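You operate a simulated robot arm through the tools that you are given. There is no shell and no other tool. Be economical: measure what you need, move in short steps, check, and stop when the job is done.

Carry out the task below with a simulated robot arm. There is one attempt and no reset: what you move stays moved.

TASK
Take the resin bottle and leave it on top of the green insole on the supply table top.
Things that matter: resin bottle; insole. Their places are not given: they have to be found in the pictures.

It is judged by the outcome, as a careful person would: the job done as asked, and still so three seconds after it is handed in. It fails if anything else is knocked over, pushed out of place, dropped, spilled or broken.

THE ROBOT
A 6-joint arm with a two-finger parallel gripper, fixed in place. Base frame: the origin is at the foot of the arm, x ahead of it, y to its left, z up; the work surface is at about z = 0.85. Lengths are in m, angles in rad, forces in N, time in s.
With the tool pointing down near the work surface it reaches from about 0.24 to 0.64 m from the base axis. Its first joint turns from -1.152 to 1.152 rad. Payload 2.7 kg.
Tool frame: the origin (TCP) lies between the finger pads and is the grasp point; the fingertips stand 0.023 m ahead of it; z points along the fingers, y is the line along which they close. The gripper opens to 0.094 m. The fingers are 0.038 m wide and 0.01 m thick; the gripper's body (0.054 by 0.096 m) begins 0.039 m behind the TCP.
Orientation is that of the tool frame in the base frame, as a unit quaternion [w, x, y, z]. With the fingers straight down and closing along the base's y, the tool's x points along the base's -x, its y along +y and its z along -z.

THE INTERFACE
- The arm moves only by the tool step_arm. Its argument "increments" is a list of rows, each a list of 3 entries, a list of its own where there are three numbers: the shift along the base's x, y, z in units of 300 mm (1.0 is 300 mm), then the turn, a rotation vector about the base's x, y, z in units of 90 degrees (1.0 is 90 degrees), then the opening, from 0 (shut) to 1 (fully open). In form: [[[dx, dy, dz], [rx, ry, rz], claw], ...]. A call has 1 to 8 rows; each row is the pose to reach, as a shift and turn from the pose commanded when the call began. A call with a number of a shift or a turn outside -1 to 1 is refused whole. A row lasts 0.2 s, in which the tool goes at most 0.05 m and 0.15 rad; a call with a longer step from one row to the next is refused whole, and so is a gripper value outside its range. A pose out of reach is approached as far as the arm can. The call stops where the force on the tool passes 40 N (or 10 N more than at its start, if that is more) or the arm is blocked; 0.2 s more then pass. The fingers move at their own pace (about 0.045 m/s each) and stop on an object; they squeeze with about 21 N. The grip force told is the motor's: it shows also when the fingers shut on nothing. Time passes only in rows, and 0.2 s behind the last, so rows that repeat a pose let the fingers close. It gives the time, the measured TCP pose, the force on the tool (base axes), the opening and the grip force at its end, in the units of the frame above (readings bear some noise).
- Cameras (640 x 400 px; columns grow to the right, rows downward): "scene" is fixed at [0.0838, -0.4322, 1.4275]; the picture's right is [0.73, -0.69, 0.00], its down [-0.24, -0.25, -0.94] and it looks along [0.64, 0.68, -0.34] (base axes); focal length 371 px, centre (320, 200). "wrist" rides on the gripper at [-0.039, 0, -0.044] in the tool frame; the picture's right is [0.00, -1.00, 0.00], its down [0.97, 0.00, -0.24] and it looks along [0.24, 0.00, 0.97] (tool axes); focal length 218 px, centre (320, 200).
- camera(camera): a new picture of that camera. No time passes.
- pixel_to_xyz(camera, pixels): for up to 12 pixels [column, row] of the newest picture of that camera ("zoom" is the newest enlarged one), the place [x, y, z] in the base frame of the surface seen there, good to about 0.002 m. No time passes.
- inspect(camera, box): a new picture of the part [left, top, right, bottom] of that camera's present view, enlarged. No time passes.
- close_job(): hands the job in; it is judged then, once.

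Work in short steps. Measure before you move; look again where a grasp or a placing could have gone wrong, and mend it. You have 60 turns and 14 pictures in all, the two below and enlarged ones among them. Open the gripper and draw the arm clear of the work before you hand the job in, unless the task says otherwise; then end with one line.

The tools are called after "Emit:" by a JSON object that holds its "method" and its "body". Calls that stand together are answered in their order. step_arm: Moves the arm, as the interface text tells. Its arguments: {"type":"object","properties":{"increments":{"type":"array"}},"required":["increments"]} The other tools are called the same way: camera (camera) takes a picture; pixel_to_xyz (camera, pixels) gives the place of the surface under pixels of a picture; inspect (camera, box) takes an enlarged picture of a part of a camera's view; close_job () hands the job in.

At the start:

```text
clock: 0.0
eef_pos: [0.4374, 0.0182, 1.22]
tcp_rot: [0.001, 0.0, 1.0, -0.001]
force: [-0.3, -0.1, -0.1]
grip_width: 0.0938
gripper_force: 0.2
```

scene: 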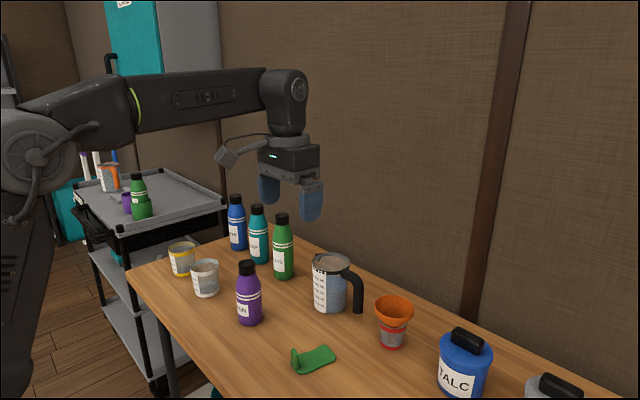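
wrist: 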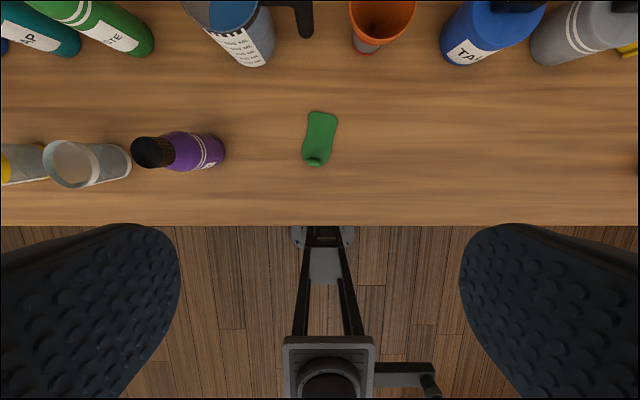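

The labels on the four bottles (columns 225-300, rows 195-325) need reading. I'll enlarge them and the insole.

Emit:
{"method": "inspect", "body": {"camera": "scene", "box": [210, 190, 370, 290]}}

Emit:
{"method": "inspect", "body": {"camera": "scene", "box": [220, 255, 380, 380]}}

```text
4.00 times, centred on (290, 240) of scene
```

zoom: 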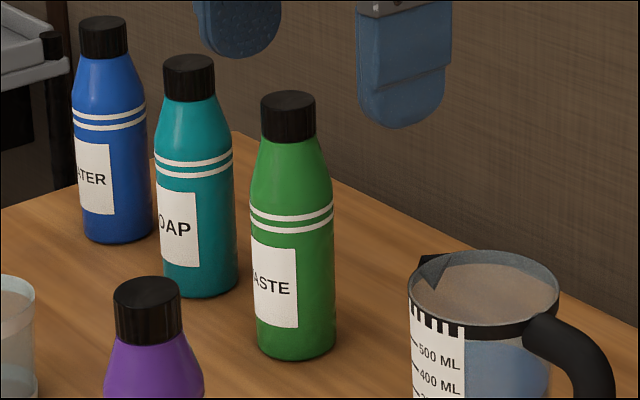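

```text
3.20 times, centred on (300, 318) of scene
```

zoom: 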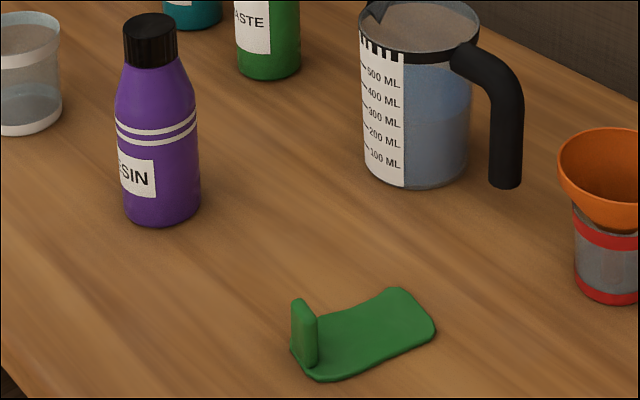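

The purple bottle reads "(RE)SIN". The insole is flat with an upright lip at its near end, so I'll measure both.

Emit:
{"method": "pixel_to_xyz", "body": {"camera": "zoom", "pixels": [[150, 22], [152, 60], [155, 130], [160, 218], [118, 130], [196, 130], [305, 303], [318, 375], [434, 328], [395, 292], [365, 335], [318, 320]]}}

Emit:
{"method": "pixel_to_xyz", "body": {"camera": "wrist", "pixels": [[308, 112], [337, 118], [320, 135], [304, 145], [331, 147], [313, 162], [150, 152], [205, 150], [200, 133], [200, 170], [88, 165], [320, 190]]}}

Emit:
{"method": "inspect", "body": {"camera": "wrist", "box": [280, 95, 360, 175]}}

```text
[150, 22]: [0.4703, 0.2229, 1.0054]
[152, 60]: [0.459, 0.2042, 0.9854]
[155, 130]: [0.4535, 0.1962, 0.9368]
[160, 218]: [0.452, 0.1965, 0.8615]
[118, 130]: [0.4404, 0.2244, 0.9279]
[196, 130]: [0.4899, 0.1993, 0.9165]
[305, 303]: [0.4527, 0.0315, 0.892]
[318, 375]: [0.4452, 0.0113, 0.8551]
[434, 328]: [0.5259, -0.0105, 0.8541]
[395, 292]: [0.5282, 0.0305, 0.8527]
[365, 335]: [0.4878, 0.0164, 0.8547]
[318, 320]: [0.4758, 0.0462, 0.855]
```

```text
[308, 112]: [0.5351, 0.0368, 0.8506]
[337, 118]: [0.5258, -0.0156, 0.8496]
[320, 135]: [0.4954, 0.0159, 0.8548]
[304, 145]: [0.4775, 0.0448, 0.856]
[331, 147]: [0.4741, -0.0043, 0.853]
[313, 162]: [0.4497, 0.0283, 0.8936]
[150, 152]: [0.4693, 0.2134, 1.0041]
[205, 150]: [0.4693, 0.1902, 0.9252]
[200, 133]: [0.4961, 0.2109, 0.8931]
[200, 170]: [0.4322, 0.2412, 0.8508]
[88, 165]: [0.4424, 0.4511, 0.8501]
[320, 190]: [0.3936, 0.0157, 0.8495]
```

```text
5.00 times, centred on (320, 135) of wrist
```

zoom: 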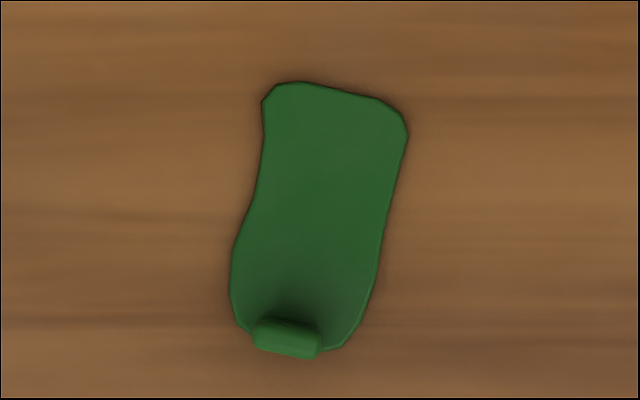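

Bottle: axis near (0.471, 0.215), top at z = 1.005, cap about 0.037 across. The insole's flat part is centred near (0.499, 0.015). I plan a top-down grasp on the cap, so first I'll move above the bottle and look.

Emit:
{"method": "step_arm", "body": {"increments": [[[0.02, 0.13, -0.066], [0, 0, 0], 1], [[0.04, 0.26, -0.133], [0, 0, 0], 1], [[0.066, 0.39, -0.2], [0, 0, 0], 1], [[0.09, 0.52, -0.266], [0, 0, 0], 1], [[0.112, 0.656, -0.333], [0, 0, 0], 1], [[0.112, 0.656, -0.333], [0, 0, 0], 1]]}}

Emit:
{"method": "camera", "body": {"camera": "wrist"}}

```text
clock: 1.4
eef_pos: [0.4719, 0.2152, 1.119]
tcp_rot: [0.001, 0.0, 1.0, 0.001]
force: [0.4, -0.8, 0.0]
grip_width: 0.0938
gripper_force: 0.0
```

```text
8 pictures are left
```

wrist: 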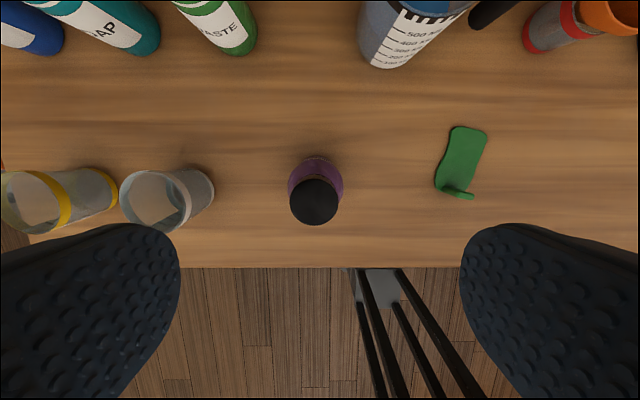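

The cap disc spans columns 289-339 and rows 177-225. I'll measure the cap and the insole edges.

Emit:
{"method": "pixel_to_xyz", "body": {"camera": "wrist", "pixels": [[314, 202], [292, 202], [336, 202], [314, 181], [314, 222], [454, 128], [486, 133], [463, 160], [445, 160], [480, 160], [437, 180], [472, 185]]}}

```text
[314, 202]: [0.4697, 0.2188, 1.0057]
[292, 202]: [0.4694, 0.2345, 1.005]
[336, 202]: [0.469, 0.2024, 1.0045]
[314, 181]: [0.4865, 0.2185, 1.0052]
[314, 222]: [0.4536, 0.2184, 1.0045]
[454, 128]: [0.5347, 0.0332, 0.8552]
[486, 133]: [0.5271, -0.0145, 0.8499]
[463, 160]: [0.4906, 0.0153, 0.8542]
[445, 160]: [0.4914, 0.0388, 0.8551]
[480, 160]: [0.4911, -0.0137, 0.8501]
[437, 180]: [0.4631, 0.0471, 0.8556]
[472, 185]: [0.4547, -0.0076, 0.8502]
```

The cap centre is (0.470, 0.2186), its top at 1.005, and the insole centre is near (0.50, 0.0145). I'll lower to z ≈ 1.001 around the cap and close.

Emit:
{"method": "step_arm", "body": {"increments": [[[-0.004, 0.0115, -0.13], [0, 0, 0], 1], [[-0.004, 0.0115, -0.26], [0, 0, 0], 1], [[-0.004, 0.0115, -0.36], [0, 0, 0], 1], [[-0.004, 0.0115, -0.395], [0, 0, 0], 1], [[-0.004, 0.0115, -0.395], [0, 0, 0], 1]]}}

Emit:
{"method": "step_arm", "body": {"increments": [[[0, 0, 0], [0, 0, 0], 0], [[0, 0, 0], [0, 0, 0], 0], [[0, 0, 0], [0, 0, 0], 0], [[0, 0, 0], [0, 0, 0], 0], [[0, 0, 0], [0, 0, 0], 0], [[0, 0, 0], [0, 0, 0], 0]]}}

```text
clock: 2.6
eef_pos: [0.4707, 0.2177, 1.0007]
tcp_rot: [0.001, 0.0, 1.0, -0.001]
force: [0.1, -0.2, -0.5]
grip_width: 0.094
gripper_force: 0.1
```

```text
clock: 4.0
eef_pos: [0.4712, 0.218, 1.0011]
tcp_rot: [0.002, 0.001, 1.0, 0.0]
force: [1.1, 0.5, 0.8]
grip_width: 0.0376
gripper_force: 21.0
```

The fingers stopped at 0.0376 with 21 N, so they hold the cap. I'll lift slowly to test the hold.

Emit:
{"method": "step_arm", "body": {"increments": [[[0, 0, 0.03], [0, 0, 0], 0], [[0, 0, 0.08], [0, 0, 0], 0], [[0, 0, 0.14], [0, 0, 0], 0], [[0, 0, 0.2], [0, 0, 0], 0], [[0, 0, 0.25], [0, 0, 0], 0], [[0, 0, 0.25], [0, 0, 0], 0]]}}

Emit:
{"method": "camera", "body": {"camera": "scene"}}

```text
clock: 5.4
eef_pos: [0.4721, 0.2172, 1.0765]
tcp_rot: [0.002, 0.0, 1.0, -0.001]
force: [-0.4, 0.3, -2.3]
grip_width: 0.0373
gripper_force: 20.8
```

```text
7 pictures are left
```

scene: 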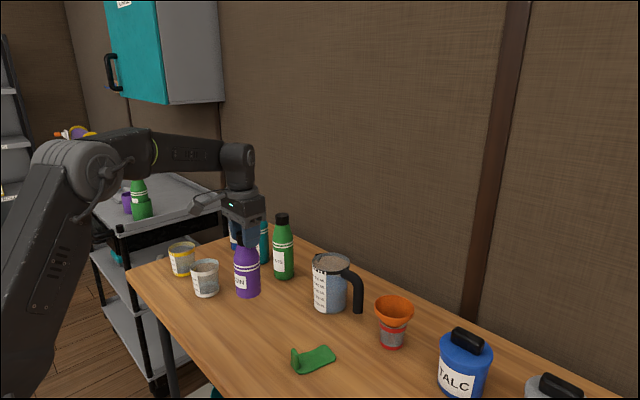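

The bottle hangs upright (about 2.3 N). I'll carry it level to above the insole.

Emit:
{"method": "step_arm", "body": {"increments": [[[0.007, -0.05, 0], [0, 0, 0], 0], [[0.022, -0.15, 0], [0, 0, 0], 0], [[0.04, -0.27, 0], [0, 0, 0], 0], [[0.057, -0.39, 0], [0, 0, 0], 0], [[0.075, -0.51, 0], [0, 0, 0], 0], [[0.09, -0.61, 0], [0, 0, 0], 0], [[0.1, -0.678, 0], [0, 0, 0], 0], [[0.1, -0.678, 0], [0, 0, 0], 0]]}}

Emit:
{"method": "camera", "body": {"camera": "wrist"}}

Emit:
{"method": "camera", "body": {"camera": "scene"}}

```text
clock: 7.2
eef_pos: [0.5016, 0.0148, 1.0777]
tcp_rot: [0.001, 0.0, 1.0, -0.001]
force: [-0.6, 0.8, -2.3]
grip_width: 0.0376
gripper_force: 20.8
```

```text
6 pictures are left
```

wrist: 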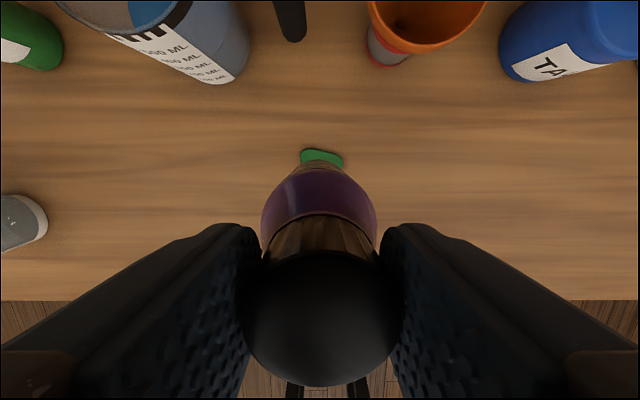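

```text
5 pictures are left
```

scene: 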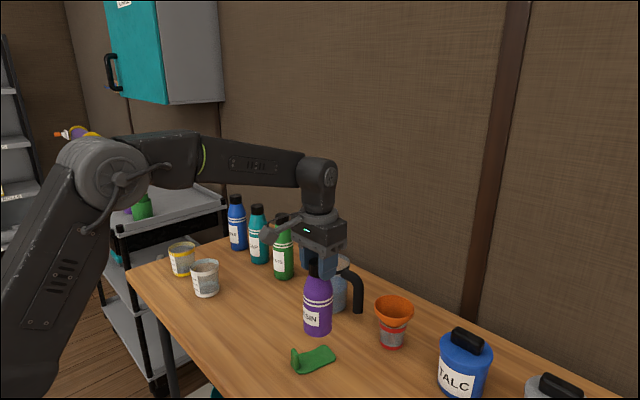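

It is over the insole and clear of the lip. The bottom should touch at TCP z ≈ 1.006, so I'll lower to just above that.

Emit:
{"method": "step_arm", "body": {"increments": [[[0, 0, -0.05], [0, 0, 0], 0], [[0, 0, -0.12], [0, 0, 0], 0], [[0, 0, -0.18], [0, 0, 0], 0], [[0, 0, -0.215], [0, 0, 0], 0], [[0, 0, -0.215], [0, 0, 0], 0]]}}

Emit:
{"method": "inspect", "body": {"camera": "scene", "box": [260, 270, 380, 380]}}

```text
clock: 8.4
eef_pos: [0.5014, 0.0146, 1.0121]
tcp_rot: [0.002, 0.0, 1.0, -0.001]
force: [0.1, -0.7, -2.1]
grip_width: 0.0374
gripper_force: 21.4
```

```text
3.64 times, centred on (320, 325) of scene
```

zoom: 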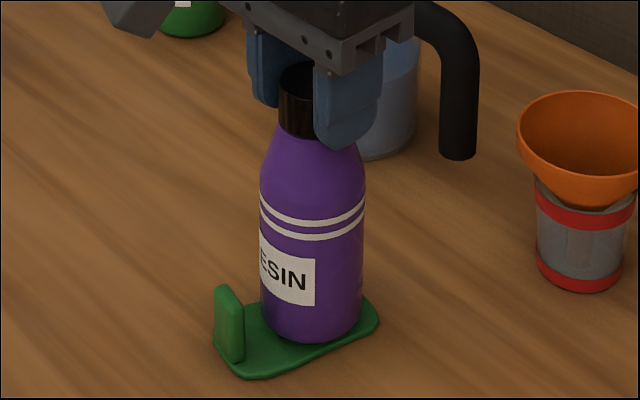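

The bottle sits centred over the flat part. I'll ease it down in about 1.5 mm steps until the force shows contact.

Emit:
{"method": "step_arm", "body": {"increments": [[[0, 0, -0.006], [0, 0, 0], 0], [[0, 0, -0.012], [0, 0, 0], 0], [[0, 0, -0.017], [0, 0, 0], 0], [[0, 0, -0.017], [0, 0, 0], 0]]}}

```text
clock: 9.4
eef_pos: [0.5007, 0.0139, 1.0068]
tcp_rot: [0.001, 0.0, 1.0, -0.001]
force: [-0.1, 0.3, -1.7]
grip_width: 0.0378
gripper_force: 21.3
```

Emit:
{"method": "step_arm", "body": {"increments": [[[0, 0, -0.004], [0, 0, 0], 0], [[0, 0, -0.007], [0, 0, 0], 0], [[0, 0, -0.007], [0, 0, 0], 0]]}}

```text
clock: 10.2
eef_pos: [0.5007, 0.0154, 1.0064]
tcp_rot: [0.002, -0.001, 1.0, -0.001]
force: [-2.5, 0.8, 14.0]
grip_width: 0.0376
gripper_force: 20.8
```

The force reads +14 N, so it is down. I'll take off the press slightly and open the gripper.

Emit:
{"method": "step_arm", "body": {"increments": [[[0, 0, 0.004], [0, 0, 0], 0], [[0, 0, 0.004], [0, 0, 0], 0]]}}

Emit:
{"method": "step_arm", "body": {"increments": [[[0, 0, 0], [0, 0, 0], 0.5], [[0, 0, 0], [0, 0, 0], 0.6], [[0, 0, 0], [0, 0, 0], 0.7], [[0, 0, 0], [0, 0, 0], 0.8], [[0, 0, 0], [0, 0, 0], 0.8]]}}

Emit:
{"method": "inspect", "body": {"camera": "scene", "box": [260, 270, 380, 380]}}

```text
clock: 10.8
eef_pos: [0.5009, 0.0153, 1.0067]
tcp_rot: [0.002, 0.0, 1.0, -0.001]
force: [2.2, 0.2, 9.1]
grip_width: 0.0379
gripper_force: 20.9
```

```text
clock: 12.0
eef_pos: [0.4993, 0.0147, 1.0053]
tcp_rot: [0.001, 0.0, 1.0, -0.001]
force: [0.0, -0.1, -0.2]
grip_width: 0.0753
gripper_force: 0.1
```

```text
3.64 times, centred on (320, 325) of scene
```

zoom: 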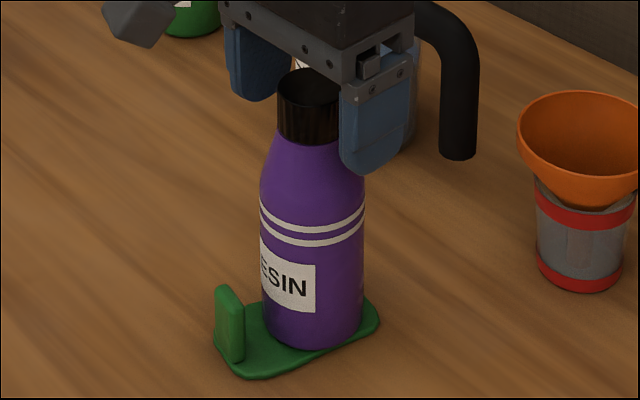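

The bottle stands upright and free on the insole. I'll raise straight up and clear, then check.

Emit:
{"method": "step_arm", "body": {"increments": [[[0, 0, 0.06], [0, 0, 0], 0.8], [[0, 0, 0.16], [0, 0, 0], 0.8], [[0, 0, 0.3], [0, 0, 0], 0.8], [[0, 0, 0.45], [0, 0, 0], 1], [[0, 0, 0.6], [0, 0, 0], 1], [[-0.1, 0, 0.68], [0, 0, 0], 1], [[-0.2, 0, 0.7], [0, 0, 0], 1], [[-0.2, 0, 0.7], [0, 0, 0], 1]]}}

Emit:
{"method": "camera", "body": {"camera": "scene"}}

Emit:
{"method": "camera", "body": {"camera": "wrist"}}

```text
clock: 13.8
eef_pos: [0.44, 0.014, 1.215]
tcp_rot: [0.001, 0.0, 1.0, -0.001]
force: [0.9, -0.1, -0.9]
grip_width: 0.094
gripper_force: 0.0
```

```text
2 pictures are left
```

scene: 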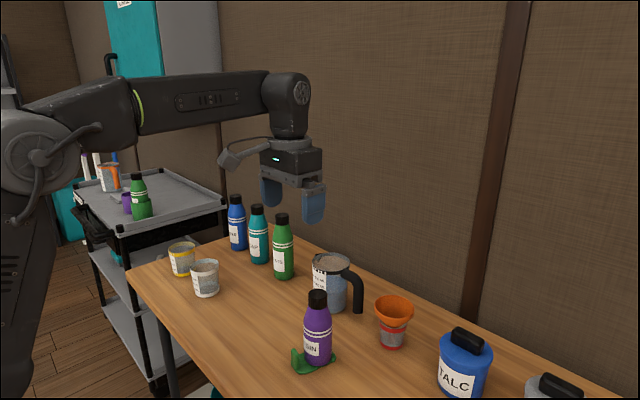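

```text
1 pictures are left
```

wrist: 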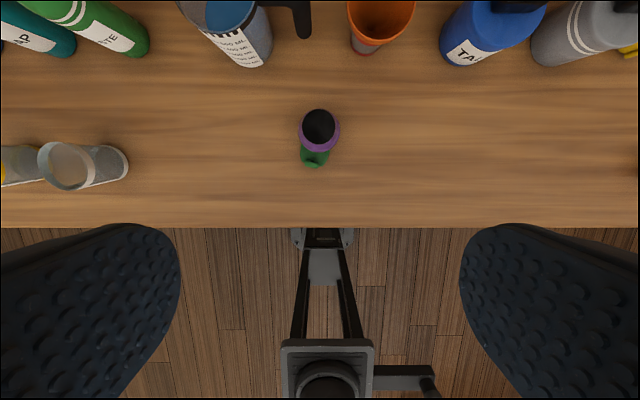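

The bottle stands upright on the insole, nothing else has moved, and the arm is clear, so I'm handing the job in.

Emit:
{"method": "close_job", "body": {}}

```text
The job is handed in.
```

The resin bottle is standing upright on the green insole; nothing else was disturbed, and the gripper is open and clear.
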